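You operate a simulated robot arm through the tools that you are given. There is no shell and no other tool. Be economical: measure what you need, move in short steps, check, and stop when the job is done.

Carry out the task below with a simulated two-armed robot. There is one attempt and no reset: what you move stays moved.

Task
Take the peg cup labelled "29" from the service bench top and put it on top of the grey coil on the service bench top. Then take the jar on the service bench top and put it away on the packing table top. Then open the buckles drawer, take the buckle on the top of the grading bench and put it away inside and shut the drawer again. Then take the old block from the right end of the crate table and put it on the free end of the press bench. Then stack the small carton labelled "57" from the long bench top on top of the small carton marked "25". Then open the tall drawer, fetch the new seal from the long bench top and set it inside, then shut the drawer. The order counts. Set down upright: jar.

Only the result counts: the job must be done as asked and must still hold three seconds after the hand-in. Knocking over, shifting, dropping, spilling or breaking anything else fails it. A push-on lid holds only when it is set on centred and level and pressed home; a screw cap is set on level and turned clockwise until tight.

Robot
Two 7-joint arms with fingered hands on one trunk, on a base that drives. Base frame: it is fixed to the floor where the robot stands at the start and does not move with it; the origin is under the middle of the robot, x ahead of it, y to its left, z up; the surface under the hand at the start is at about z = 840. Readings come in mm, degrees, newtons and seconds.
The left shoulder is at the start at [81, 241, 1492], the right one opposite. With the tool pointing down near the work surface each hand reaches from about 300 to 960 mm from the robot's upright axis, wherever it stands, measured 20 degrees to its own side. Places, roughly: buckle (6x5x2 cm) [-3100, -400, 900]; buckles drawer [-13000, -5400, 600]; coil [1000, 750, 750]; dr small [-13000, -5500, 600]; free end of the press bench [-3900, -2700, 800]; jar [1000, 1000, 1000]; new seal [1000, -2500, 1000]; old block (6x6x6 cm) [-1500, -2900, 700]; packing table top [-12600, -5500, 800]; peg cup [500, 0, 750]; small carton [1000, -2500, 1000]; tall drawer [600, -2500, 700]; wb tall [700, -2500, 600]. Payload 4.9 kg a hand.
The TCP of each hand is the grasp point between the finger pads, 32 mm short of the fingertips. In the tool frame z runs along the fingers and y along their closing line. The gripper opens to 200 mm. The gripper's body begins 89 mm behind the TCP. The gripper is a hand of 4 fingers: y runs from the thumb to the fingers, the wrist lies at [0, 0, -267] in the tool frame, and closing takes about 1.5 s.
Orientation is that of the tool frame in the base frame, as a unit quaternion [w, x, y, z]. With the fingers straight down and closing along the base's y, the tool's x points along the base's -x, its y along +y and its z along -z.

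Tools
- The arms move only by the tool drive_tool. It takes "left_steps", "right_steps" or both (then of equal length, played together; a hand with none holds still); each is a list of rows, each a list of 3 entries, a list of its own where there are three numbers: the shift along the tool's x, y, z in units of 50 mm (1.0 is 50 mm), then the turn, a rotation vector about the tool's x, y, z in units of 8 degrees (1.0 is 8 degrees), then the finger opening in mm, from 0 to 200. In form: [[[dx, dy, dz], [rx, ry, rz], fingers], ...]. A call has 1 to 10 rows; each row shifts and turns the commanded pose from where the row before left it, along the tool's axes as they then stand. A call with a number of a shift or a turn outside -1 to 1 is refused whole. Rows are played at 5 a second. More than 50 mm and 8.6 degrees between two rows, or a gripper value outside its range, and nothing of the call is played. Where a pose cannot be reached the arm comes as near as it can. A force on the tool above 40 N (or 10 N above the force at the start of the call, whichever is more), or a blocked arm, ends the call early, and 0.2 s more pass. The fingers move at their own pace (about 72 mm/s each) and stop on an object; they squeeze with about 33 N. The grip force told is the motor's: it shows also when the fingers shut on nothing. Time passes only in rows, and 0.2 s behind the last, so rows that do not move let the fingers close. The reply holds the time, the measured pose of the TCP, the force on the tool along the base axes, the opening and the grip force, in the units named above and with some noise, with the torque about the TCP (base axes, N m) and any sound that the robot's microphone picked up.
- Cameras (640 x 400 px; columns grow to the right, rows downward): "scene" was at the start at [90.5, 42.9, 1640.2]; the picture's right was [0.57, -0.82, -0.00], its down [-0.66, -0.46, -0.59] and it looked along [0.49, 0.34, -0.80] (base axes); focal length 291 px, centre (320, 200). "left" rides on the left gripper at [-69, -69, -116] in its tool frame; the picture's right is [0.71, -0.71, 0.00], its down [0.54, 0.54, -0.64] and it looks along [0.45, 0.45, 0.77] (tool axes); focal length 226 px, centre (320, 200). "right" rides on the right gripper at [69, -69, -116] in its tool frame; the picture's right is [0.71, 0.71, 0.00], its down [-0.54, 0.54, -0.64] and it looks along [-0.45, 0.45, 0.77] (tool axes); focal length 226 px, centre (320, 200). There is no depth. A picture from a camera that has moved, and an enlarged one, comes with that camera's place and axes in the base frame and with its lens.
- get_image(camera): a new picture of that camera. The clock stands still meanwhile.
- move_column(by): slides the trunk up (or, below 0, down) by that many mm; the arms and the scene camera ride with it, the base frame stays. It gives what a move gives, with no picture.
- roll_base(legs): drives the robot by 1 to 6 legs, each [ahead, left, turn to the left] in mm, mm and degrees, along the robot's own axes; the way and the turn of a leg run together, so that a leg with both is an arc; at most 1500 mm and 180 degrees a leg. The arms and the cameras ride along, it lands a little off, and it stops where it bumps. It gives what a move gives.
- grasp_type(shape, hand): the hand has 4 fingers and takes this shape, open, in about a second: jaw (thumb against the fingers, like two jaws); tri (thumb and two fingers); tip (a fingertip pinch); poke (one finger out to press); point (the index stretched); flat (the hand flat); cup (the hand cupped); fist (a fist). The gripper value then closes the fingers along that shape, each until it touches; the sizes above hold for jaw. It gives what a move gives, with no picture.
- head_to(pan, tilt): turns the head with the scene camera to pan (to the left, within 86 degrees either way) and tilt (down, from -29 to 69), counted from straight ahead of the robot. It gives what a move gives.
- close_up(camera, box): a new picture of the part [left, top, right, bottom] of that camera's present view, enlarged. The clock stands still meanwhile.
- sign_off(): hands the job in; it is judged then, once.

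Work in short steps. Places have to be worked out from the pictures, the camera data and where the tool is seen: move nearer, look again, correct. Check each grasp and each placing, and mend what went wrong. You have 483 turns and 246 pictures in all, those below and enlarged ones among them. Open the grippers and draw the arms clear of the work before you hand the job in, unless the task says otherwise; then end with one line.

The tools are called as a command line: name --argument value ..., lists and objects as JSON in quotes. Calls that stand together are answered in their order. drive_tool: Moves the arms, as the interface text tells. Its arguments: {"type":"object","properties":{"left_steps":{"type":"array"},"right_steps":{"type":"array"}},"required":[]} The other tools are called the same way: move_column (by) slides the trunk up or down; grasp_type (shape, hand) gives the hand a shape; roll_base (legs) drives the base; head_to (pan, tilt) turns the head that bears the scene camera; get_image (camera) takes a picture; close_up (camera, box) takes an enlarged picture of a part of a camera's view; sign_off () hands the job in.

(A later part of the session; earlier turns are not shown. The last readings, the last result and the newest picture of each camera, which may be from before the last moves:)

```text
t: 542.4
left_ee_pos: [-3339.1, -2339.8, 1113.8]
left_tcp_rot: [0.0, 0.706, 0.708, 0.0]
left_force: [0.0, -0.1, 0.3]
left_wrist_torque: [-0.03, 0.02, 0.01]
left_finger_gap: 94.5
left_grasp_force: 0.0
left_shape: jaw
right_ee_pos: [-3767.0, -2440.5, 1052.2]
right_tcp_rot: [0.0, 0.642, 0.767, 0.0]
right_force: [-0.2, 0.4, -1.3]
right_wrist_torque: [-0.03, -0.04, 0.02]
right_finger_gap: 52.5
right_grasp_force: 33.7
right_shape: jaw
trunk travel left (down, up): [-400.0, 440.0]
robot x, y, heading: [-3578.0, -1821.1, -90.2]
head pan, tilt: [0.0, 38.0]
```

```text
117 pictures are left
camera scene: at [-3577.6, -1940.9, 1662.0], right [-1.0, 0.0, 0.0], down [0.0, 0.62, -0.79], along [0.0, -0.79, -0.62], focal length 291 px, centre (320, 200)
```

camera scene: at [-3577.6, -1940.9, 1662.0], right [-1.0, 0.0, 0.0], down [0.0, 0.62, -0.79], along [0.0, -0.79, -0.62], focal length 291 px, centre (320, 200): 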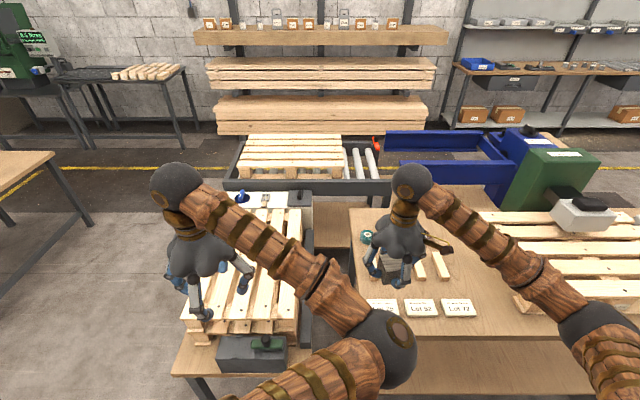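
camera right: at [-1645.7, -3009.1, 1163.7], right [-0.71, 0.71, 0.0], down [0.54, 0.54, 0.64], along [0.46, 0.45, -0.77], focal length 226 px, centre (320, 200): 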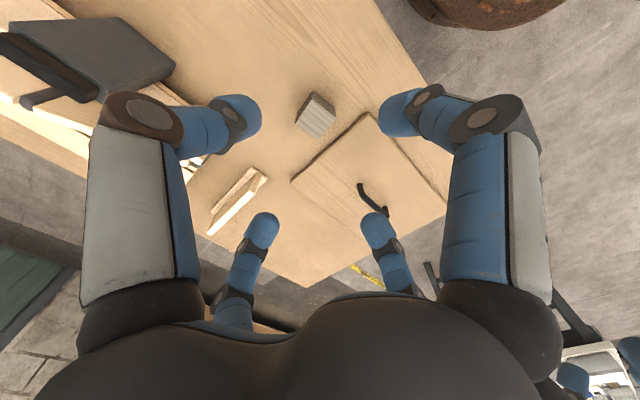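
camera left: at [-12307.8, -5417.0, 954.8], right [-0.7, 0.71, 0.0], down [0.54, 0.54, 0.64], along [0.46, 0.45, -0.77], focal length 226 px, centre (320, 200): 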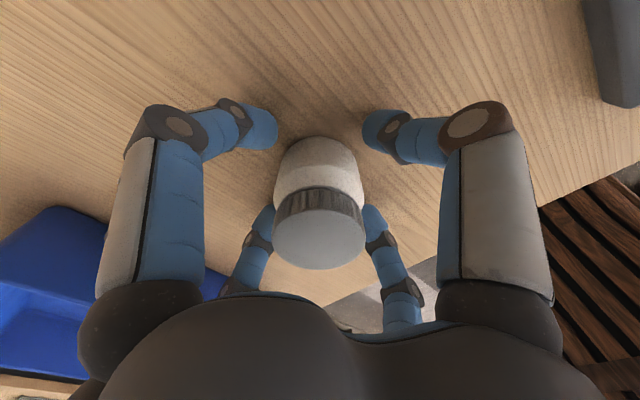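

I zoom to choose the spot more precisely.

close_up --camera "scene" --box '[340, 190, 560, 345]'

get_image --camera "right"

```text
2.58 times, centred on (450, 268) of scene
camera zoom: at [-3577.6, -1940.9, 1662.0], right [-1.0, 0.0, 0.0], down [0.0, 0.62, -0.79], along [0.0, -0.79, -0.62], focal length 751 px, centre (-16, 26)
```

zoom: 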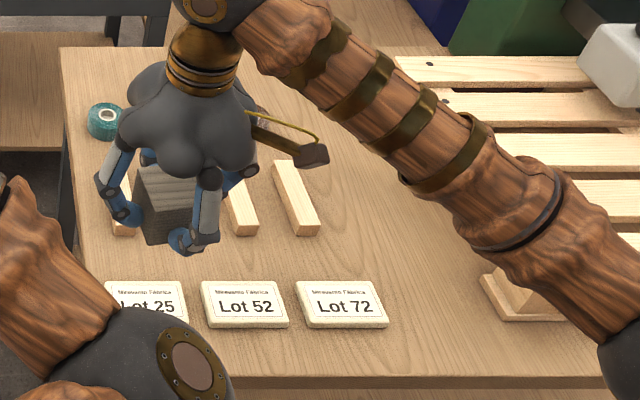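

```text
115 pictures are left
camera right: at [-3847.7, -2385.2, 1168.3], right [0.57, 0.82, 0.0], down [0.63, -0.44, 0.64], along [0.53, -0.37, -0.77], focal length 226 px, centre (320, 200)
```

right: 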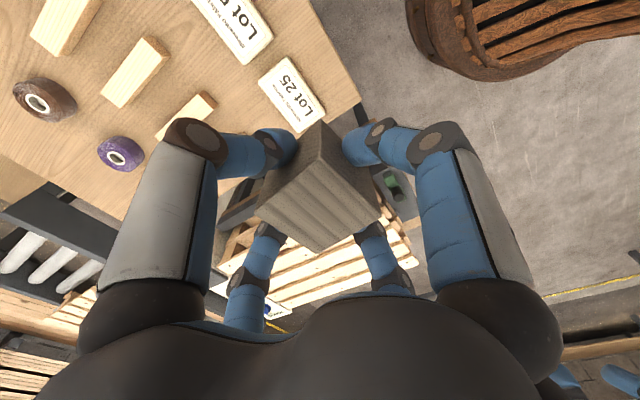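

Best spot: behind the rolls, about (−3830,−2872), clear of tall items. I drive ahead 165 and extend the arm over it at height.

roll_base --legs '[[165, 0, 0]]'

drive_tool --right_steps '[[[-0.82, -0.36, 0], [0, 0, 0], 40], [[-0.82, -0.36, 0], [0, 0, 0], 40], [[-0.82, -0.36, 0], [0, 0, 0], 40], [[-0.82, -0.36, 0], [0, 0, 0], 40], [[-0.82, -0.36, 0], [0, 0, 0], 40], [[-0.82, -0.36, 0], [0, 0, 0], 40], [[0, 0, 0], [0, 0, 0], 40]]'

get_image --camera "scene"

get_image --camera "right"

```text
t: 543.8
left_ee_pos: [-3340.2, -2501.6, 1115.0]
left_tcp_rot: [0.001, 0.707, 0.707, -0.001]
left_force: [0.3, 0.0, -0.9]
left_wrist_torque: [-0.07, 0.0, 0.01]
left_finger_gap: 94.6
left_grasp_force: 0.1
left_shape: jaw
right_ee_pos: [-3767.7, -2602.3, 1053.2]
right_tcp_rot: [0.001, 0.643, 0.766, -0.001]
right_force: [0.7, -0.3, -0.7]
right_wrist_torque: [-0.04, 0.02, -0.01]
right_finger_gap: 52.0
right_grasp_force: 32.9
right_shape: jaw
trunk travel left (down, up): [-400.0, 440.0]
robot x, y, heading: [-3577.3, -1991.0, -90.5]
head pan, tilt: [0.0, 38.0]
```

```text
t: 545.4
left_ee_pos: [-3340.6, -2501.8, 1113.9]
left_tcp_rot: [0.0, 0.706, 0.708, -0.001]
left_force: [0.6, -0.6, -0.5]
left_wrist_torque: [-0.03, -0.03, -0.02]
left_finger_gap: 94.8
left_grasp_force: 0.1
left_shape: jaw
right_ee_pos: [-3832.0, -2863.1, 1053.0]
right_tcp_rot: [0.001, 0.642, 0.767, 0.0]
right_force: [0.5, 0.6, -0.6]
right_wrist_torque: [-0.02, 0.02, -0.01]
right_finger_gap: 52.0
right_grasp_force: 32.6
right_shape: jaw
trunk travel left (down, up): [-400.0, 440.0]
robot x, y, heading: [-3576.6, -1986.3, -90.1]
head pan, tilt: [0.0, 38.0]
```

```text
114 pictures are left
camera scene: at [-3578.5, -2103.2, 1662.0], right [-1.0, 0.0, 0.0], down [0.0, 0.62, -0.79], along [0.0, -0.79, -0.62], focal length 291 px, centre (320, 200)
```

scene: 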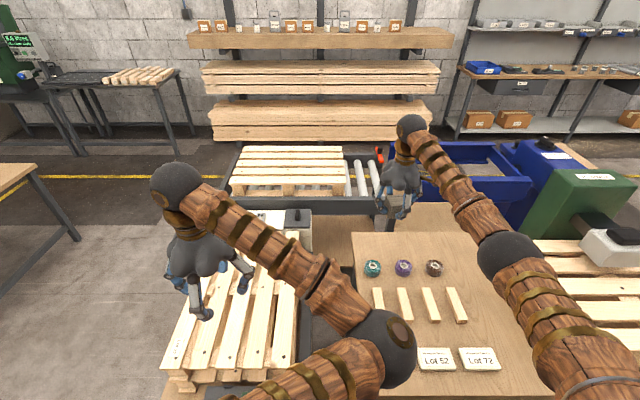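

```text
113 pictures are left
camera right: at [-3912.4, -2808.2, 1169.2], right [0.57, 0.82, 0.0], down [0.63, -0.44, 0.64], along [0.53, -0.37, -0.77], focal length 226 px, centre (320, 200)
```

right: 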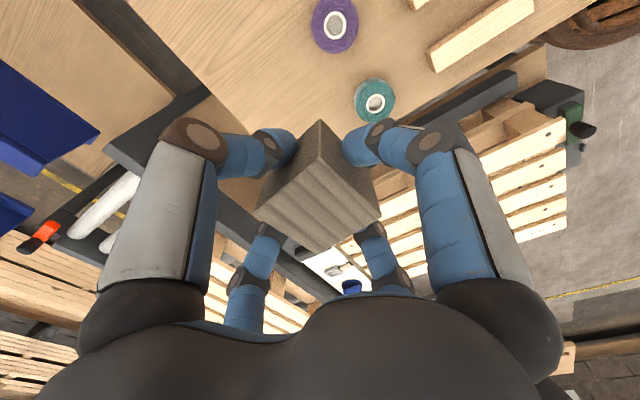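

Triangulation shows the bench at z≈765 and rolls at y≈−2799, so target y≈−2906. I nudge the base 35 mm ahead and shift, then lower to z≈900.

roll_base --legs '[[35, 0, 0]]'

drive_tool --right_steps '[[[-0.12, -0.02, 0.7], [0, 0, 0], 40], [[0, 0, 0.8], [0, 0, 0], 40], [[0, 0, 0.8], [0, 0, 0], 40], [[0, 0, 0.7], [0, 0, 0], 40], [[0, 0, 0], [0, 0, 0], 40]]'

get_image --camera "right"

close_up --camera "scene" --box '[330, 160, 490, 290]'

```text
t: 546.3
left_ee_pos: [-3339.0, -2531.0, 1116.9]
left_tcp_rot: [0.003, 0.707, 0.707, -0.002]
left_force: [-0.5, 0.7, -0.3]
left_wrist_torque: [-0.1, -0.03, 0.01]
left_finger_gap: 94.9
left_grasp_force: 0.0
left_shape: jaw
right_ee_pos: [-3831.8, -2892.9, 1057.9]
right_tcp_rot: [0.001, 0.642, 0.767, -0.003]
right_force: [-0.2, 0.7, -0.7]
right_wrist_torque: [-0.11, 0.0, 0.01]
right_finger_gap: 52.7
right_grasp_force: 32.8
right_shape: jaw
trunk travel left (down, up): [-400.0, 440.0]
robot x, y, heading: [-3578.8, -2023.3, -90.2]
head pan, tilt: [0.0, 38.0]
```

```text
t: 547.5
left_ee_pos: [-3338.8, -2534.3, 1114.2]
left_tcp_rot: [0.0, 0.707, 0.707, -0.001]
left_force: [0.9, 0.3, 0.9]
left_wrist_torque: [-0.01, -0.02, -0.01]
left_finger_gap: 94.5
left_grasp_force: 0.0
left_shape: jaw
right_ee_pos: [-3831.2, -2903.8, 901.7]
right_tcp_rot: [0.001, 0.642, 0.767, -0.002]
right_force: [-0.8, 0.5, -0.6]
right_wrist_torque: [0.01, -0.02, 0.0]
right_finger_gap: 52.0
right_grasp_force: 33.6
right_shape: jaw
trunk travel left (down, up): [-400.0, 440.0]
robot x, y, heading: [-3577.1, -2022.4, -90.2]
head pan, tilt: [0.0, 38.0]
```

```text
112 pictures are left
camera right: at [-3911.7, -2848.2, 1018.9], right [0.57, 0.82, 0.0], down [0.63, -0.44, 0.64], along [0.53, -0.37, -0.77], focal length 226 px, centre (320, 200)
```

right: 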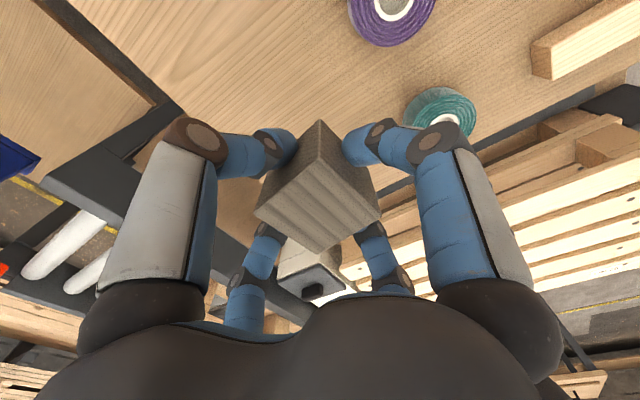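

```text
3.08 times, centred on (410, 225) of scene
camera zoom: at [-3578.0, -2137.0, 1662.1], right [-1.0, 0.0, 0.0], down [0.0, 0.62, -0.79], along [0.0, -0.79, -0.62], focal length 896 px, centre (43, 123)
```

zoom: 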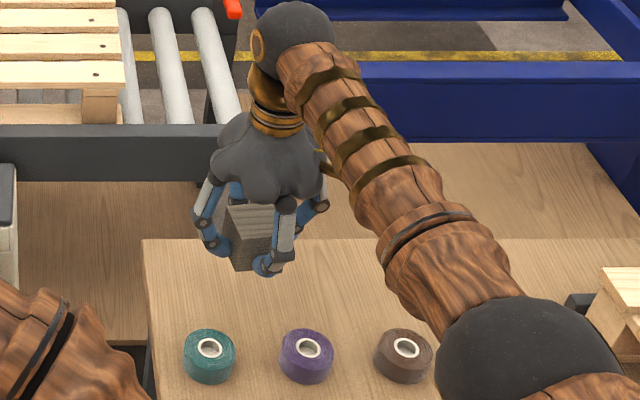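

Bench back edge ≈ −3020, end ≈ −3718, rolls' back ≈ −2827: the spot is good. I lower to z≈840 then creep.

drive_tool --right_steps '[[[-0.12, -0.02, 0.4], [0, 0, 0], 40], [[0, 0, 0.5], [0, 0, 0], 40], [[0, 0, 0.3], [0, 0, 0], 40], [[0, 0, 0], [0, 0, 0], 40]]'

drive_tool --right_steps '[[[0, 0, 0.08], [0, 0, 0], 40], [[0, 0, 0.08], [0, 0, 0], 40], [[0, 0, 0], [0, 0, 0], 40]]'

close_up --camera "scene" --box '[350, 190, 450, 270]'

```text
t: 548.5
left_ee_pos: [-3340.0, -2537.7, 1112.2]
left_tcp_rot: [0.0, 0.707, 0.707, 0.0]
left_force: [-0.2, 0.5, -0.8]
left_wrist_torque: [-0.01, 0.0, -0.02]
left_finger_gap: 95.1
left_grasp_force: 0.1
left_shape: jaw
right_ee_pos: [-3831.7, -2910.2, 842.7]
right_tcp_rot: [0.0, 0.642, 0.767, -0.001]
right_force: [-0.3, -0.7, -0.7]
right_wrist_torque: [0.01, -0.02, -0.04]
right_finger_gap: 52.0
right_grasp_force: 33.3
right_shape: jaw
trunk travel left (down, up): [-400.0, 440.0]
robot x, y, heading: [-3579.2, -2022.3, -90.1]
head pan, tilt: [0.0, 38.0]
```

```text
t: 549.3
left_ee_pos: [-3340.5, -2536.9, 1113.4]
left_tcp_rot: [0.0, 0.707, 0.707, 0.0]
left_force: [0.3, 1.3, 0.1]
left_wrist_torque: [0.0, 0.01, 0.01]
left_finger_gap: 94.7
left_grasp_force: 0.0
left_shape: jaw
right_ee_pos: [-3830.5, -2910.1, 835.5]
right_tcp_rot: [0.0, 0.642, 0.766, -0.002]
right_force: [1.0, -0.2, -1.6]
right_wrist_torque: [0.03, -0.02, 0.0]
right_finger_gap: 52.3
right_grasp_force: 33.7
right_shape: jaw
trunk travel left (down, up): [-400.0, 440.0]
robot x, y, heading: [-3580.0, -2021.8, -90.2]
head pan, tilt: [0.0, 38.0]
```

```text
5.00 times, centred on (400, 230) of scene
camera zoom: at [-3578.2, -2138.1, 1662.0], right [-1.0, 0.0, 0.0], down [0.0, 0.62, -0.79], along [0.0, -0.79, -0.62], focal length 1455 px, centre (-80, 50)
```

zoom: 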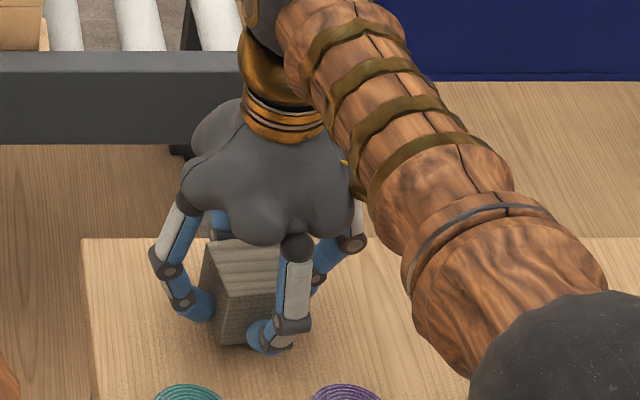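

drive_tool --right_steps '[[[0, 0, 0.07], [0, 0, 0], 40], [[0, 0, 0.07], [0, 0, 0], 40], [[0, 0, 0], [0, 0, 0], 40]]'

drive_tool --right_steps '[[[0, 0, 0.05], [0, 0, 0], 40], [[0, 0, 0.05], [0, 0, 0], 40], [[0, 0, 0], [0, 0, 0], 40]]'

drive_tool --right_steps '[[[0, 0, 0.05], [0, 0, 0], 40], [[0, 0, 0.05], [0, 0, 0], 40], [[0, 0, 0], [0, 0, 0], 40]]'

```text
t: 550.1
left_ee_pos: [-3338.8, -2536.5, 1113.5]
left_tcp_rot: [0.001, 0.707, 0.707, -0.001]
left_force: [1.0, 0.1, -0.9]
left_wrist_torque: [-0.06, 0.03, 0.01]
left_finger_gap: 94.9
left_grasp_force: 0.1
left_shape: jaw
right_ee_pos: [-3833.1, -2908.7, 827.9]
right_tcp_rot: [0.001, 0.642, 0.767, 0.0]
right_force: [0.1, 0.3, -0.6]
right_wrist_torque: [0.0, 0.02, -0.02]
right_finger_gap: 52.3
right_grasp_force: 33.3
right_shape: jaw
trunk travel left (down, up): [-400.0, 440.0]
robot x, y, heading: [-3578.3, -2019.6, -90.3]
head pan, tilt: [0.0, 38.0]
```

```text
t: 550.9
left_ee_pos: [-3340.1, -2536.9, 1113.4]
left_tcp_rot: [0.0, 0.706, 0.709, -0.001]
left_force: [0.0, -0.2, -0.2]
left_wrist_torque: [0.02, 0.01, 0.01]
left_finger_gap: 94.7
left_grasp_force: 0.1
left_shape: jaw
right_ee_pos: [-3831.3, -2909.1, 822.5]
right_tcp_rot: [0.001, 0.642, 0.767, 0.0]
right_force: [-0.3, 0.5, -1.4]
right_wrist_torque: [-0.01, 0.02, -0.02]
right_finger_gap: 52.0
right_grasp_force: 32.8
right_shape: jaw
trunk travel left (down, up): [-400.0, 440.0]
robot x, y, heading: [-3575.0, -2019.3, -89.9]
head pan, tilt: [0.0, 38.0]
```

```text
t: 551.7
left_ee_pos: [-3339.9, -2536.2, 1113.3]
left_tcp_rot: [0.0, 0.707, 0.707, -0.001]
left_force: [-0.6, -0.8, 0.3]
left_wrist_torque: [-0.01, 0.01, 0.03]
left_finger_gap: 94.6
left_grasp_force: 0.0
left_shape: jaw
right_ee_pos: [-3831.4, -2910.8, 820.5]
right_tcp_rot: [0.001, 0.642, 0.767, -0.003]
right_force: [0.0, -0.6, 10.9]
right_wrist_torque: [-0.07, 0.08, 0.0]
right_finger_gap: 52.6
right_grasp_force: 32.9
right_shape: jaw
trunk travel left (down, up): [-400.0, 440.0]
robot x, y, heading: [-3576.3, -2020.7, -90.4]
head pan, tilt: [0.0, 38.0]
```

Contact at TCP z≈820 (11 N). I release and lift.

drive_tool --right_steps '[[[0, 0, -0.03], [0, 0, 0], 50], [[0, 0, 0], [0, 0, 0], 66], [[0, 0, 0], [0, 0, 0], 76], [[0, 0, 0], [0, 0, 0], 76], [[0, 0, -0.5], [0, 0, 0], 76], [[0, 0, -0.9], [0, 0, 0], 76], [[0, 0, -0.9], [0, 0, 0], 76], [[0, 0, -0.9], [0, 0, 0], 76], [[0, 0, -0.9], [0, 0, 0], 76], [[0.5, 0.2, -0.7], [0, 0, 0], 76]]'

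drive_tool --right_steps '[[[0.85, 0.2, 0], [0, 0, 0], 76], [[0.85, 0.2, 0], [0, 0, 0], 76], [[0.85, 0.2, 0], [0, 0, 0], 76], [[0.85, 0.2, 0], [0, 0, 0], 76], [[0.85, 0.2, 0], [0, 0, 0], 76], [[0, 0, 0], [0, 0, 0.6], 76], [[0, 0, 0], [0, 0, 0.6], 76]]'

get_image --camera "scene"

```text
t: 553.9
left_ee_pos: [-3340.2, -2535.5, 1114.1]
left_tcp_rot: [0.001, 0.706, 0.708, 0.0]
left_force: [-0.5, -0.8, 0.0]
left_wrist_torque: [-0.01, -0.03, 0.02]
left_finger_gap: 94.8
left_grasp_force: 0.1
left_shape: jaw
right_ee_pos: [-3825.9, -2881.2, 1060.9]
right_tcp_rot: [0.0, 0.642, 0.767, -0.001]
right_force: [0.7, 0.9, 0.2]
right_wrist_torque: [-0.09, 0.04, 0.04]
right_finger_gap: 75.9
right_grasp_force: 0.0
right_shape: jaw
trunk travel left (down, up): [-400.0, 440.0]
robot x, y, heading: [-3575.5, -2021.8, -90.0]
head pan, tilt: [0.0, 38.0]
```

```text
t: 555.5
left_ee_pos: [-3340.2, -2536.3, 1114.4]
left_tcp_rot: [0.001, 0.707, 0.708, 0.0]
left_force: [0.1, -0.1, -0.4]
left_wrist_torque: [0.02, -0.02, 0.04]
left_finger_gap: 95.0
left_grasp_force: 0.0
left_shape: jaw
right_ee_pos: [-3814.2, -2665.2, 1059.4]
right_tcp_rot: [0.001, 0.704, 0.71, -0.001]
right_force: [-1.0, -0.8, -0.8]
right_wrist_torque: [0.06, 0.0, -0.02]
right_finger_gap: 76.0
right_grasp_force: 0.0
right_shape: jaw
trunk travel left (down, up): [-400.0, 440.0]
robot x, y, heading: [-3579.8, -2023.4, -90.2]
head pan, tilt: [0.0, 38.0]
```

```text
109 pictures are left
camera scene: at [-3578.4, -2137.8, 1662.0], right [-1.0, 0.0, 0.0], down [0.0, 0.62, -0.79], along [0.0, -0.79, -0.62], focal length 291 px, centre (320, 200)
```

scene: 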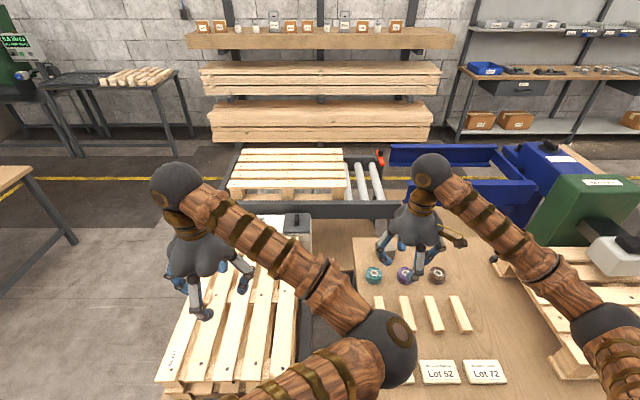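

I back off to y≈−1800 and verify the block from there, then turn to +x.

roll_base --legs '[[-220, 0, 0]]'

head_to --pan -5 --tilt 30

close_up --camera "scene" --box '[240, 140, 480, 330]'

roll_base --legs '[[0, 0, 90], [1450, 0, 0], [1450, 0, 0], [250, 0, 0]]'

head_to --pan -25 --tilt 25

get_image --camera "scene"

```text
t: 557.2
left_ee_pos: [-3339.4, -2318.5, 1113.1]
left_tcp_rot: [0.0, 0.706, 0.708, 0.0]
left_force: [0.3, -1.1, -0.1]
left_wrist_torque: [0.03, -0.04, -0.01]
left_finger_gap: 95.0
left_grasp_force: 0.0
left_shape: jaw
right_ee_pos: [-3813.0, -2447.3, 1058.1]
right_tcp_rot: [0.001, 0.703, 0.711, 0.0]
right_force: [-0.3, -0.3, -0.2]
right_wrist_torque: [0.0, -0.02, 0.0]
right_finger_gap: 75.7
right_grasp_force: 0.1
right_shape: jaw
trunk travel left (down, up): [-400.0, 440.0]
robot x, y, heading: [-3575.2, -1804.5, -90.1]
head pan, tilt: [0.0, 38.0]
```

```text
t: 557.9
left_ee_pos: [-3338.3, -2317.1, 1113.8]
left_tcp_rot: [0.0, 0.706, 0.708, 0.0]
left_force: [-0.9, -0.2, 0.1]
left_wrist_torque: [-0.02, -0.02, -0.05]
left_finger_gap: 94.9
left_grasp_force: 0.0
left_shape: jaw
right_ee_pos: [-3812.2, -2447.1, 1059.5]
right_tcp_rot: [0.002, 0.703, 0.711, -0.002]
right_force: [0.2, -0.3, 0.7]
right_wrist_torque: [-0.03, 0.0, 0.04]
right_finger_gap: 75.9
right_grasp_force: 0.1
right_shape: jaw
trunk travel left (down, up): [-400.0, 440.0]
robot x, y, heading: [-3577.5, -1802.7, -90.0]
head pan, tilt: [-5.0, 30.0]
```

```text
2.11 times, centred on (360, 235) of scene
camera zoom: at [-3585.6, -1922.0, 1674.4], right [-1.0, 0.09, 0.0], down [0.04, 0.5, -0.87], along [-0.07, -0.86, -0.5], focal length 613 px, centre (236, 126)
```

zoom: 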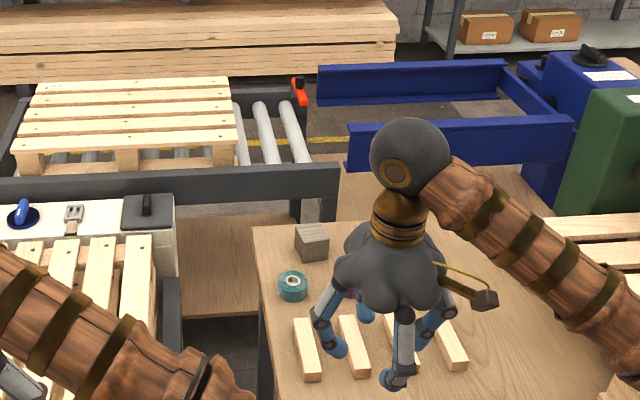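

```text
t: 577.1
left_ee_pos: [86.7, -1667.0, 1113.5]
left_tcp_rot: [0.0, 0.014, 1.0, 0.0]
left_force: [0.4, 0.7, -0.7]
left_wrist_torque: [0.01, 0.01, 0.01]
left_finger_gap: 94.8
left_grasp_force: 0.1
left_shape: jaw
right_ee_pos: [201.7, -2144.3, 1059.6]
right_tcp_rot: [0.001, 0.011, 1.0, 0.0]
right_force: [-0.4, 0.0, 0.6]
right_wrist_torque: [0.01, -0.03, -0.02]
right_finger_gap: 76.3
right_grasp_force: 0.2
right_shape: jaw
trunk travel left (down, up): [-400.0, 440.0]
robot x, y, heading: [-437.4, -1886.7, -1.9]
head pan, tilt: [-5.0, 30.0]
```

```text
t: 577.9
left_ee_pos: [88.9, -1666.3, 1114.2]
left_tcp_rot: [0.001, 0.016, 1.0, 0.0]
left_force: [-0.7, 0.1, 0.0]
left_wrist_torque: [-0.01, -0.01, 0.0]
left_finger_gap: 94.7
left_grasp_force: 0.1
left_shape: jaw
right_ee_pos: [201.2, -2144.8, 1057.6]
right_tcp_rot: [0.001, 0.011, 1.0, 0.0]
right_force: [0.3, 1.2, 0.2]
right_wrist_torque: [0.0, 0.03, 0.03]
right_finger_gap: 75.9
right_grasp_force: 0.0
right_shape: jaw
trunk travel left (down, up): [-400.0, 440.0]
robot x, y, heading: [-433.6, -1885.8, -1.8]
head pan, tilt: [-25.0, 25.0]
```

```text
107 pictures are left
camera scene: at [-320.9, -1929.3, 1682.2], right [-0.45, -0.89, 0.0], down [-0.38, 0.19, -0.91], along [0.81, -0.41, -0.42], focal length 291 px, centre (320, 200)
```

scene: 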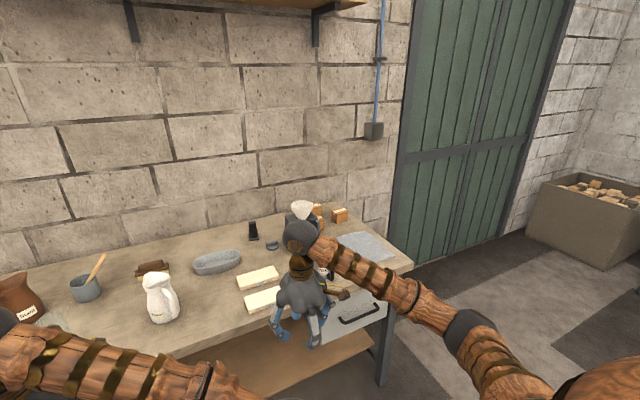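

The old block stands on the press bench. Now the long bench; I zoom in on its items.

close_up --camera "scene" --box '[190, 190, 430, 340]'

close_up --camera "scene" --box '[260, 195, 380, 270]'

```text
2.67 times, centred on (310, 265) of scene
camera zoom: at [-320.9, -1929.3, 1682.2], right [-0.45, -0.89, 0.0], down [-0.38, 0.19, -0.91], along [0.81, -0.41, -0.42], focal length 776 px, centre (347, 27)
```

zoom: 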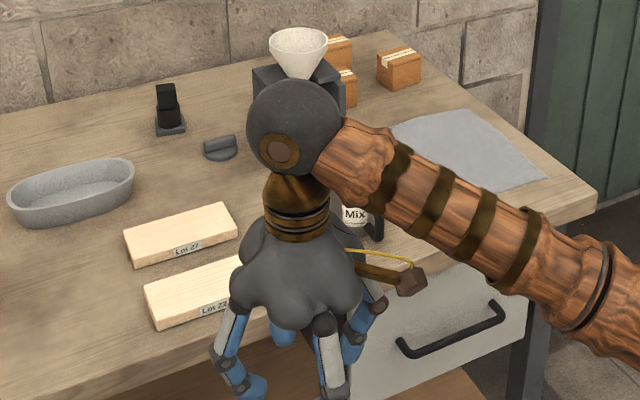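

```text
5.33 times, centred on (320, 232) of scene
camera zoom: at [-320.9, -1929.3, 1682.2], right [-0.45, -0.89, 0.0], down [-0.38, 0.19, -0.91], along [0.81, -0.41, -0.42], focal length 1552 px, centre (320, 27)
```

zoom: 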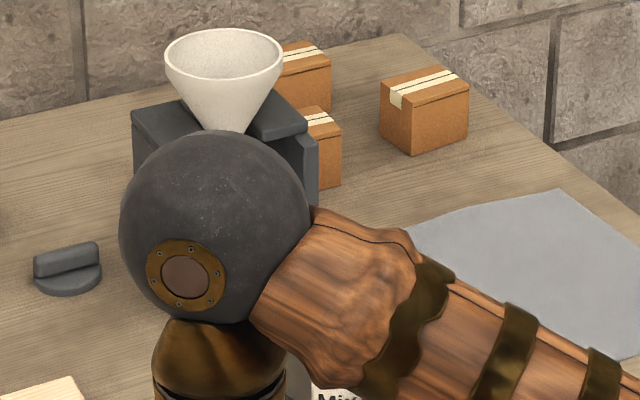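

I reposition to (−200,−2450) facing the bench for a clear look between the hands.

roll_base --legs '[[150, -560, 1.9]]'

head_to --pan 0 --tilt 32

get_image --camera "scene"

```text
t: 581.2
left_ee_pos: [221.4, -2215.3, 1112.3]
left_tcp_rot: [0.002, 0.002, 1.0, 0.0]
left_force: [-0.3, 0.0, -0.3]
left_wrist_torque: [-0.01, 0.02, -0.01]
left_finger_gap: 94.9
left_grasp_force: 0.0
left_shape: jaw
right_ee_pos: [346.2, -2689.8, 1060.0]
right_tcp_rot: [0.001, -0.002, 1.0, -0.001]
right_force: [-0.3, 1.3, -0.5]
right_wrist_torque: [0.01, 0.01, 0.02]
right_finger_gap: 75.9
right_grasp_force: 0.1
right_shape: jaw
trunk travel left (down, up): [-400.0, 440.0]
robot x, y, heading: [-295.3, -2446.8, -0.3]
head pan, tilt: [-25.0, 25.0]
```

```text
t: 582.1
left_ee_pos: [220.4, -2215.3, 1113.6]
left_tcp_rot: [0.0, 0.001, 1.0, -0.001]
left_force: [-0.3, -0.7, 0.1]
left_wrist_torque: [-0.02, -0.01, 0.0]
left_finger_gap: 95.0
left_grasp_force: 0.1
left_shape: jaw
right_ee_pos: [346.3, -2690.4, 1059.0]
right_tcp_rot: [0.001, -0.002, 1.0, 0.0]
right_force: [-0.5, -0.9, 0.2]
right_wrist_torque: [0.03, 0.0, 0.01]
right_finger_gap: 75.8
right_grasp_force: 0.0
right_shape: jaw
trunk travel left (down, up): [-400.0, 440.0]
robot x, y, heading: [-296.6, -2449.9, -0.5]
head pan, tilt: [0.0, 32.0]
```

```text
104 pictures are left
camera scene: at [-175.8, -2450.6, 1671.2], right [-0.01, -1.0, 0.0], down [-0.53, 0.0, -0.85], along [0.85, -0.01, -0.53], focal length 291 px, centre (320, 200)
```

scene: 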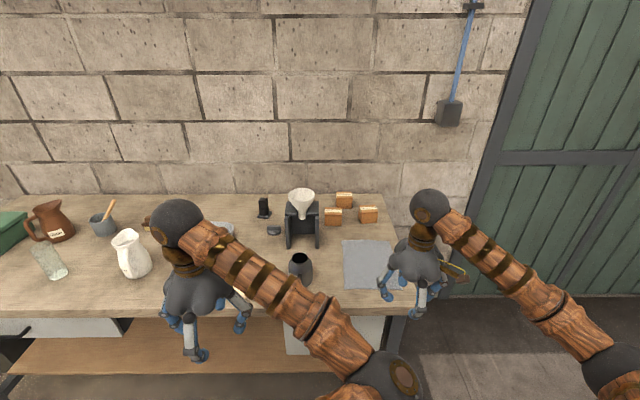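

close_up --camera "scene" --box '[250, 180, 400, 290]'

close_up --camera "scene" --box '[310, 180, 400, 236]'

```text
3.64 times, centred on (325, 235) of scene
camera zoom: at [-175.8, -2450.6, 1671.2], right [-0.01, -1.0, 0.0], down [-0.53, 0.0, -0.85], along [0.85, -0.01, -0.53], focal length 1058 px, centre (302, 73)
```

zoom: 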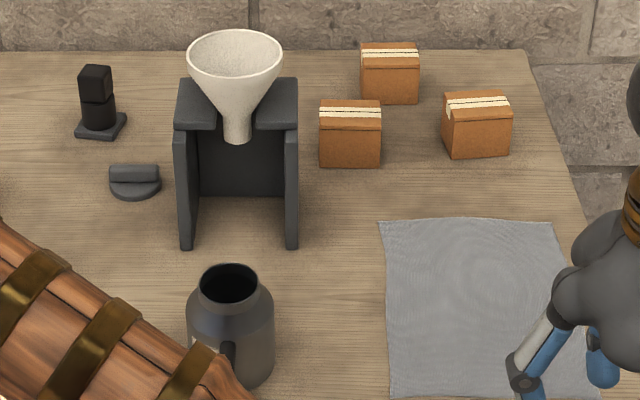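

```text
7.11 times, centred on (355, 208) of scene
camera zoom: at [-175.8, -2450.6, 1671.2], right [-0.01, -1.0, 0.0], down [-0.53, 0.0, -0.85], along [0.85, -0.01, -0.53], focal length 2070 px, centre (71, 143)
```

zoom: 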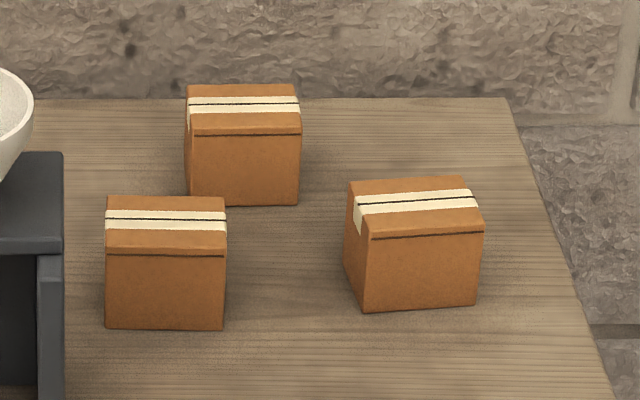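

The labels aren't on visible faces. The bench's right end (by the door) gives better reach: I retract both hands, then drive to its right end, facing +y.

drive_tool --right_steps '[[[0.8, 0, -0.3], [0, 0, 0], 90], [[0.8, 0, -0.3], [0, 0, 0], 90], [[0.8, 0, -0.3], [0, 0, 0], 90], [[0.8, 0, -0.2], [0, 0, 0], 90]]' --left_steps '[[[0.4, 0, 0], [0, 0, 0], 90], [[0.4, 0, 0], [0, 0, 0], 90], [[0.4, 0, 0], [0, 0, 0], 90], [[0.2, 0, 0], [0, 0, 0], 90]]'

roll_base --legs '[[0, -760, 0], [0, 0, 90.5], [0, -500, 0]]'

head_to --pan -30 --tilt 25

get_image --camera "scene"

```text
t: 583.1
left_ee_pos: [148.7, -2216.0, 1114.6]
left_tcp_rot: [0.001, 0.002, 1.0, 0.0]
left_force: [-0.2, 0.1, 0.3]
left_wrist_torque: [-0.01, 0.01, -0.02]
left_finger_gap: 90.4
left_grasp_force: 0.2
left_shape: jaw
right_ee_pos: [184.3, -2690.8, 1114.6]
right_tcp_rot: [0.001, -0.002, 1.0, 0.0]
right_force: [0.0, 0.0, 0.7]
right_wrist_torque: [0.02, -0.07, 0.03]
right_finger_gap: 89.5
right_grasp_force: 0.0
right_shape: jaw
trunk travel left (down, up): [-400.0, 440.0]
robot x, y, heading: [-295.2, -2450.8, -0.2]
head pan, tilt: [0.0, 32.0]
```

```text
t: 593.6
left_ee_pos: [-44.9, -2756.4, 1113.5]
left_tcp_rot: [0.0, 0.712, -0.702, 0.0]
left_force: [1.0, 0.2, -0.7]
left_wrist_torque: [-0.01, -0.03, 0.02]
left_finger_gap: 90.5
left_grasp_force: 0.1
left_shape: jaw
right_ee_pos: [430.0, -2711.6, 1114.5]
right_tcp_rot: [-0.001, 0.716, -0.698, -0.001]
right_force: [0.1, 0.1, 0.1]
right_wrist_torque: [-0.01, -0.02, 0.04]
right_finger_gap: 89.6
right_grasp_force: 0.1
right_shape: jaw
trunk travel left (down, up): [-400.0, 440.0]
robot x, y, heading: [199.2, -3197.4, 90.8]
head pan, tilt: [0.0, 32.0]
```

```text
t: 594.5
left_ee_pos: [-44.1, -2758.3, 1114.9]
left_tcp_rot: [0.0, 0.713, -0.702, 0.0]
left_force: [0.7, -0.2, 0.0]
left_wrist_torque: [-0.02, -0.01, 0.01]
left_finger_gap: 90.5
left_grasp_force: 0.1
left_shape: jaw
right_ee_pos: [431.7, -2711.8, 1114.4]
right_tcp_rot: [0.0, 0.716, -0.698, 0.0]
right_force: [0.0, 0.8, 1.2]
right_wrist_torque: [0.05, -0.01, 0.0]
right_finger_gap: 89.6
right_grasp_force: 0.0
right_shape: jaw
trunk travel left (down, up): [-400.0, 440.0]
robot x, y, heading: [201.5, -3198.5, 90.7]
head pan, tilt: [-30.0, 25.0]
```

```text
101 pictures are left
camera scene: at [243.8, -3087.0, 1682.3], right [0.87, -0.49, 0.0], down [-0.21, -0.37, -0.91], along [0.44, 0.79, -0.42], focal length 291 px, centre (320, 200)
```

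scene: 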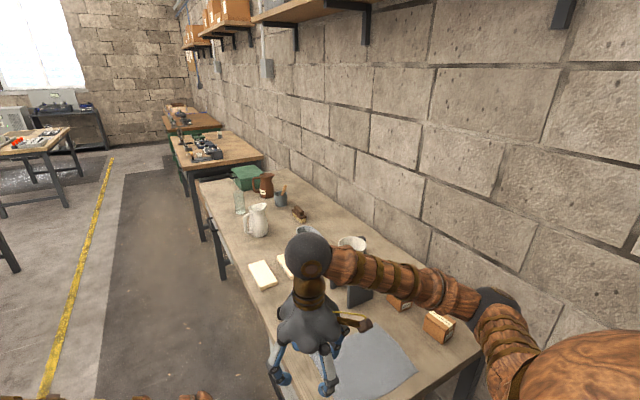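

close_up --camera "scene" --box '[330, 230, 490, 350]'

```text
3.33 times, centred on (410, 290) of scene
camera zoom: at [243.8, -3087.0, 1682.3], right [0.87, -0.49, 0.0], down [-0.21, -0.37, -0.91], along [0.44, 0.79, -0.42], focal length 970 px, centre (20, -100)
```

zoom: 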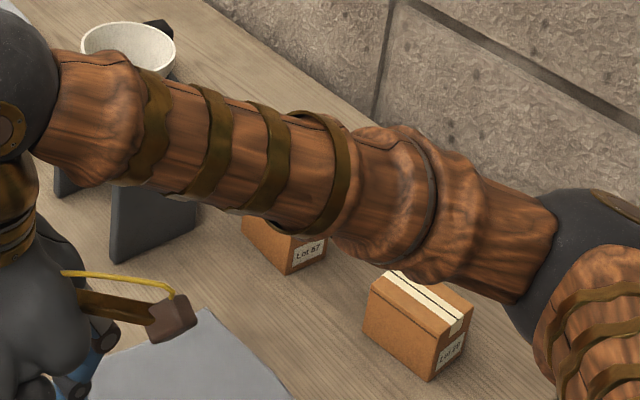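

Labels are on the −y faces: front-left one reads "Lot 57". I zoom on each.

close_up --camera "scene" --box '[385, 280, 455, 324]'

roll_base --legs '[[0, -480, -0.7]]'

head_to --pan -15 --tilt 40

get_image --camera "scene"

```text
9.09 times, centred on (420, 302) of scene
camera zoom: at [243.8, -3087.0, 1682.3], right [0.87, -0.49, 0.0], down [-0.21, -0.37, -0.91], along [0.44, 0.79, -0.42], focal length 2646 px, centre (-589, -727)
```

zoom: 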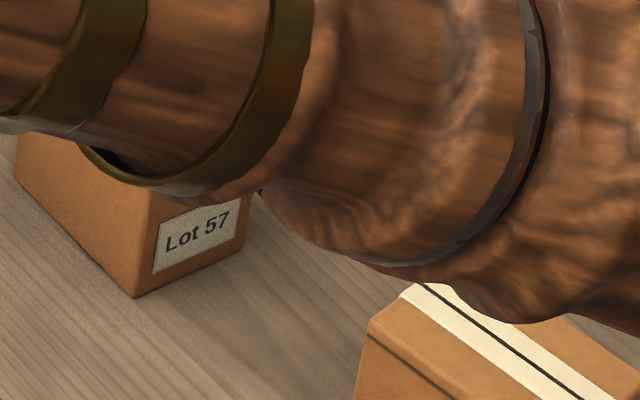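

```text
t: 596.7
left_ee_pos: [300.6, -2757.2, 1114.2]
left_tcp_rot: [-0.006, 0.712, -0.702, 0.002]
left_force: [-0.9, -0.6, 0.9]
left_wrist_torque: [0.01, -0.09, 0.01]
left_finger_gap: 90.3
left_grasp_force: 0.0
left_shape: jaw
right_ee_pos: [768.1, -2714.4, 1115.6]
right_tcp_rot: [0.001, 0.718, -0.696, 0.001]
right_force: [-1.5, 0.4, 2.0]
right_wrist_torque: [-0.06, -0.24, 0.0]
right_finger_gap: 90.1
right_grasp_force: 0.0
right_shape: jaw
trunk travel left (down, up): [-400.0, 440.0]
robot x, y, heading: [555.4, -3194.7, 90.7]
head pan, tilt: [-30.0, 25.0]
stopped in leg 1: the robot was blocked; the commanded pose is now the measured one
```

```text
t: 597.5
left_ee_pos: [301.5, -2756.6, 1114.3]
left_tcp_rot: [-0.005, 0.711, -0.703, 0.001]
left_force: [0.5, -0.2, -0.8]
left_wrist_torque: [-0.03, -0.02, -0.01]
left_finger_gap: 90.2
left_grasp_force: 0.0
left_shape: jaw
right_ee_pos: [767.1, -2715.8, 1114.2]
right_tcp_rot: [0.002, 0.718, -0.696, 0.0]
right_force: [-0.3, -0.3, -0.6]
right_wrist_torque: [0.0, 0.0, -0.01]
right_finger_gap: 89.8
right_grasp_force: 0.1
right_shape: jaw
trunk travel left (down, up): [-400.0, 440.0]
robot x, y, heading: [550.1, -3194.4, 90.5]
head pan, tilt: [-15.0, 40.0]
```

```text
98 pictures are left
camera scene: at [558.7, -3086.5, 1659.5], right [0.97, -0.25, 0.01], down [-0.15, -0.62, -0.77], along [0.2, 0.74, -0.64], focal length 291 px, centre (320, 200)
```

scene: 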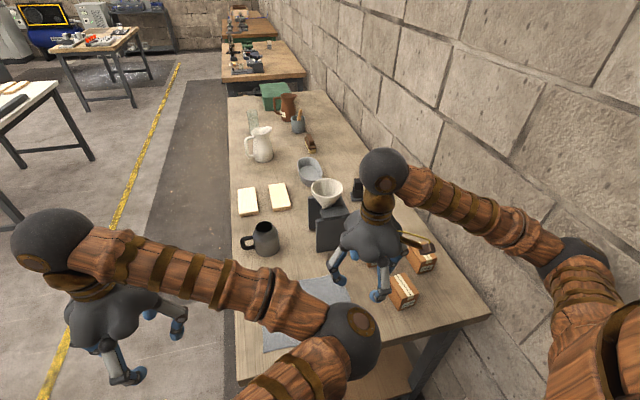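

Blocked by the wall at right (elbow). I ease off 40 mm left and zoom on the cartons' labels.

roll_base --legs '[[0, 40, 0]]'

close_up --camera "scene" --box '[340, 220, 480, 320]'

get_image --camera "right"

```text
t: 598.4
left_ee_pos: [278.3, -2752.5, 1115.4]
left_tcp_rot: [0.0, 0.711, -0.703, -0.002]
left_force: [1.4, 0.2, -0.5]
left_wrist_torque: [-0.01, 0.11, 0.01]
left_finger_gap: 90.2
left_grasp_force: 0.0
left_shape: jaw
right_ee_pos: [746.1, -2712.3, 1110.5]
right_tcp_rot: [0.009, 0.717, -0.697, -0.004]
right_force: [1.5, -0.4, 0.0]
right_wrist_torque: [-0.02, 0.15, -0.01]
right_finger_gap: 89.8
right_grasp_force: 0.1
right_shape: jaw
trunk travel left (down, up): [-400.0, 440.0]
robot x, y, heading: [517.3, -3195.7, 90.9]
head pan, tilt: [-15.0, 40.0]
```

```text
4.00 times, centred on (410, 270) of scene
camera zoom: at [543.9, -3081.8, 1658.7], right [0.97, -0.25, -0.01], down [-0.17, -0.62, -0.76], along [0.19, 0.74, -0.64], focal length 1164 px, centre (-40, -80)
```

zoom: 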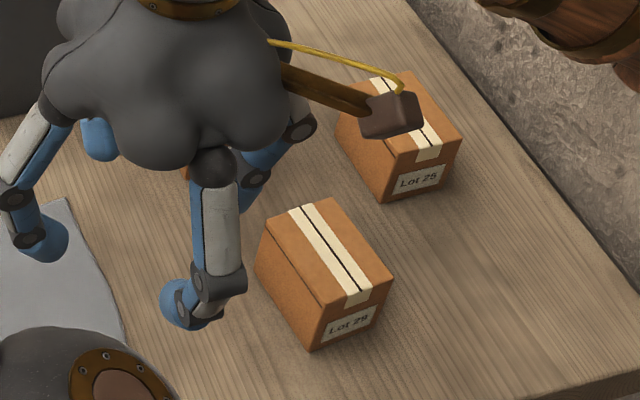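

```text
96 pictures are left
camera right: at [818.4, -2779.3, 1224.6], right [-0.69, -0.73, 0.02], down [-0.55, 0.53, 0.65], along [-0.48, 0.44, -0.76], focal length 226 px, centre (320, 200)
```

right: 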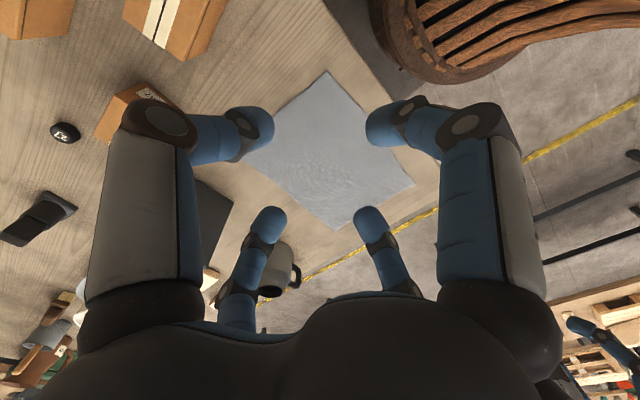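

Lot 25 is the rear carton (by the wall), Lot 29 the near one. There's also a small black labelled disc; I zoom on it via the right camera.

close_up --camera "right" --box '[0, 60, 160, 260]'

```text
2.00 times, centred on (80, 160) of right
camera zoom: at [818.4, -2779.3, 1224.6], right [-0.69, -0.73, 0.02], down [-0.55, 0.53, 0.65], along [-0.48, 0.44, -0.76], focal length 452 px, centre (800, 280)
```

zoom: 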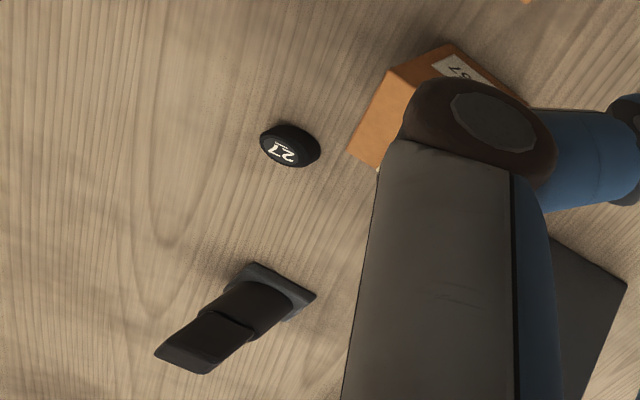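

Disc "27" noted. Now carton 57: I move the right hand above it (≈(919,−2523)) at height and inspect.

drive_tool --right_steps '[[[-0.62, -0.59, 0], [0, 0, 0], 120], [[-0.62, -0.59, 0], [0, 0, 0], 120], [[-0.62, -0.59, 0], [0, 0, 0], 120], [[-0.62, -0.59, 0], [0, 0, 0], 120], [[-0.6, -0.59, 0], [0, 0, 0], 120], [[-0.5, -0.59, 0], [0, 0, 0], 120], [[0, 0, 0], [0, 0, 0], 120]]'

get_image --camera "right"

get_image --camera "scene"

```text
t: 600.0
left_ee_pos: [273.9, -2754.3, 1115.6]
left_tcp_rot: [-0.001, 0.711, -0.703, 0.0]
left_force: [-0.7, 0.3, -0.2]
left_wrist_torque: [0.01, -0.02, -0.01]
left_finger_gap: 90.3
left_grasp_force: 0.0
left_shape: jaw
right_ee_pos: [912.2, -2529.5, 1107.3]
right_tcp_rot: [0.007, 0.717, -0.697, -0.002]
right_force: [-0.2, 0.0, -0.2]
right_wrist_torque: [0.03, 0.0, 0.0]
right_finger_gap: 119.6
right_grasp_force: 0.1
right_shape: jaw
trunk travel left (down, up): [-400.0, 440.0]
robot x, y, heading: [514.3, -3194.9, 90.4]
head pan, tilt: [-15.0, 40.0]
```

```text
94 pictures are left
camera right: at [983.9, -2595.4, 1223.5], right [-0.69, -0.73, 0.01], down [-0.55, 0.53, 0.65], along [-0.48, 0.44, -0.76], focal length 226 px, centre (320, 200)
```

right: 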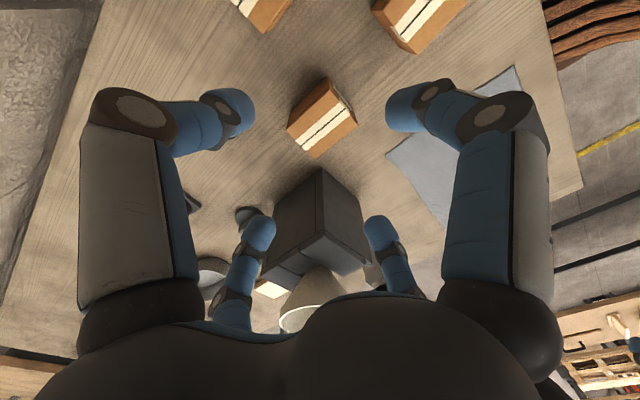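

```text
93 pictures are left
camera scene: at [535.1, -3083.0, 1659.0], right [0.97, -0.25, 0.0], down [-0.16, -0.62, -0.77], along [0.19, 0.74, -0.64], focal length 291 px, centre (320, 200)
```

scene: 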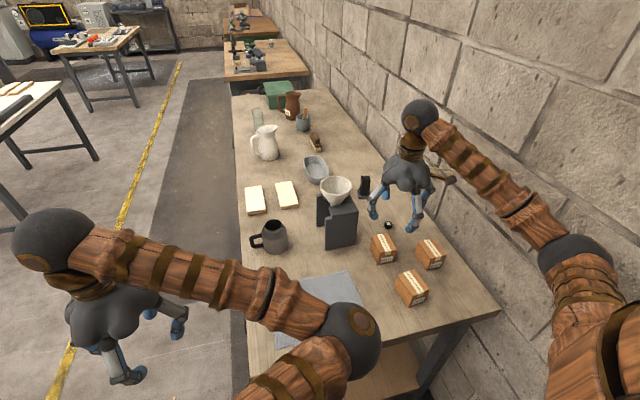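

All three cartons are in view. I zoom in for measuring.

close_up --camera "scene" --box '[350, 210, 462, 310]'

close_up --camera "right" --box '[220, 0, 480, 180]'

```text
4.00 times, centred on (406, 260) of scene
camera zoom: at [535.1, -3083.0, 1659.0], right [0.97, -0.25, 0.0], down [-0.16, -0.62, -0.77], along [0.19, 0.74, -0.64], focal length 1164 px, centre (-24, -40)
```

zoom: 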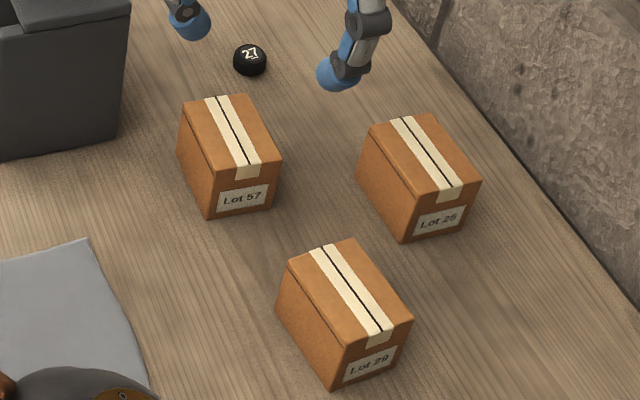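

```text
2.22 times, centred on (350, 90) of right
camera zoom: at [983.9, -2595.4, 1223.5], right [-0.69, -0.73, 0.01], down [-0.55, 0.53, 0.65], along [-0.48, 0.44, -0.76], focal length 502 px, centre (253, 444)
```

zoom: 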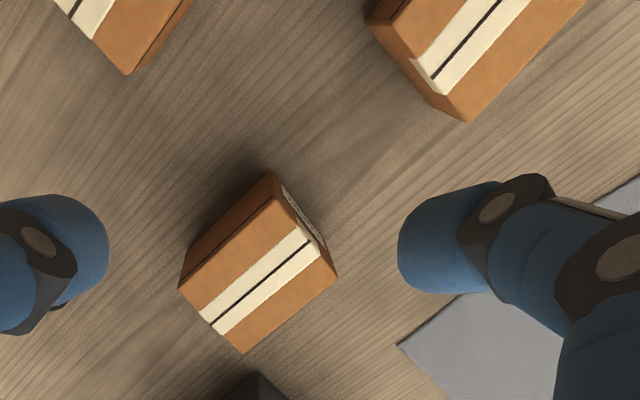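

Carton 57 ≈ (893,−2520), top ≈ 940, 80 mm along y × 52 mm; carton 25 ≈ (1037,−2574). I centre and descend to z≈985 to check.

drive_tool --right_steps '[[[-0.18, 0.38, 0.4], [0, 0, 0], 106], [[0, 0, 0.9], [0, 0, 0], 106], [[0, 0, 0.9], [0, 0, 0], 106], [[0, 0, 0.24], [0, 0, 0], 106], [[0, 0, 0], [0, 0, 0], 106]]'

close_up --camera "right" --box '[160, 50, 480, 250]'

```text
t: 601.2
left_ee_pos: [274.7, -2753.5, 1114.0]
left_tcp_rot: [-0.001, 0.711, -0.703, 0.0]
left_force: [0.6, -0.1, 0.1]
left_wrist_torque: [-0.02, -0.02, 0.02]
left_finger_gap: 90.2
left_grasp_force: 0.0
left_shape: jaw
right_ee_pos: [891.8, -2521.1, 985.5]
right_tcp_rot: [0.006, 0.717, -0.697, -0.003]
right_force: [0.1, 0.7, -0.5]
right_wrist_torque: [0.03, 0.0, -0.03]
right_finger_gap: 106.6
right_grasp_force: 0.1
right_shape: jaw
trunk travel left (down, up): [-400.0, 440.0]
robot x, y, heading: [514.0, -3195.0, 90.9]
head pan, tilt: [-15.0, 40.0]
```

```text
2.00 times, centred on (320, 150) of right
camera zoom: at [964.0, -2588.1, 1100.6], right [-0.69, -0.73, 0.01], down [-0.55, 0.53, 0.65], along [-0.48, 0.44, -0.76], focal length 452 px, centre (320, 300)
```

zoom: 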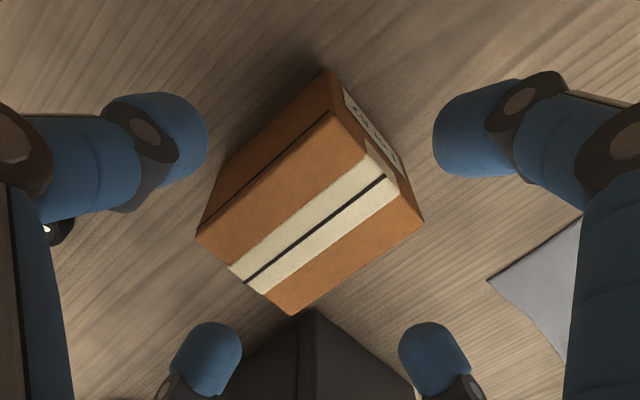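

Well centred. I descend to z≈926 and close on carton 57.

drive_tool --right_steps '[[[0, -0.05, 0.5], [0, 0, 0], 106], [[0, 0, 0.5], [0, 0, 0], 106], [[0, 0, 0.2], [0, 0, 0], 106], [[0, 0, 0], [0, 0, 0], 30], [[0, 0, 0], [0, 0, 0], 30], [[0, 0, 0], [0, 0, 0], 30], [[0, 0, 0], [0, 0, 0], 30], [[0, 0, 0], [0, 0, 0], 30]]'

close_up --camera "right" --box '[160, 50, 480, 250]'

```text
t: 603.0
left_ee_pos: [273.4, -2754.1, 1115.3]
left_tcp_rot: [-0.001, 0.711, -0.703, 0.0]
left_force: [0.2, -0.1, 0.0]
left_wrist_torque: [0.0, 0.0, -0.02]
left_finger_gap: 90.2
left_grasp_force: 0.1
left_shape: jaw
right_ee_pos: [893.7, -2520.9, 924.9]
right_tcp_rot: [0.007, 0.717, -0.697, -0.001]
right_force: [0.3, -0.4, 0.5]
right_wrist_torque: [-0.01, 0.02, -0.02]
right_finger_gap: 58.9
right_grasp_force: 33.0
right_shape: jaw
trunk travel left (down, up): [-400.0, 440.0]
robot x, y, heading: [514.7, -3194.0, 90.6]
head pan, tilt: [-15.0, 40.0]
```

```text
2.00 times, centred on (320, 150) of right
camera zoom: at [965.4, -2588.6, 1040.8], right [-0.69, -0.73, 0.01], down [-0.55, 0.53, 0.65], along [-0.48, 0.44, -0.76], focal length 452 px, centre (320, 300)
```

zoom: 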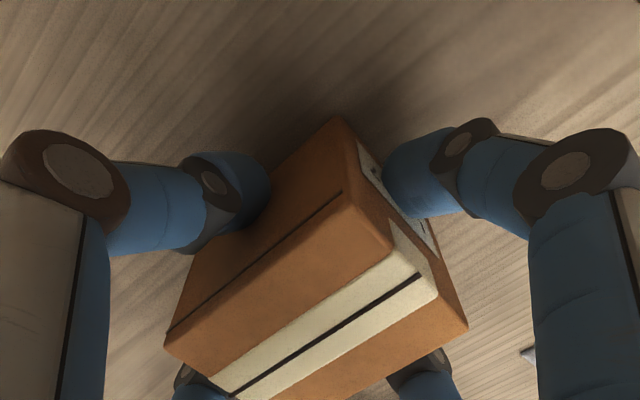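

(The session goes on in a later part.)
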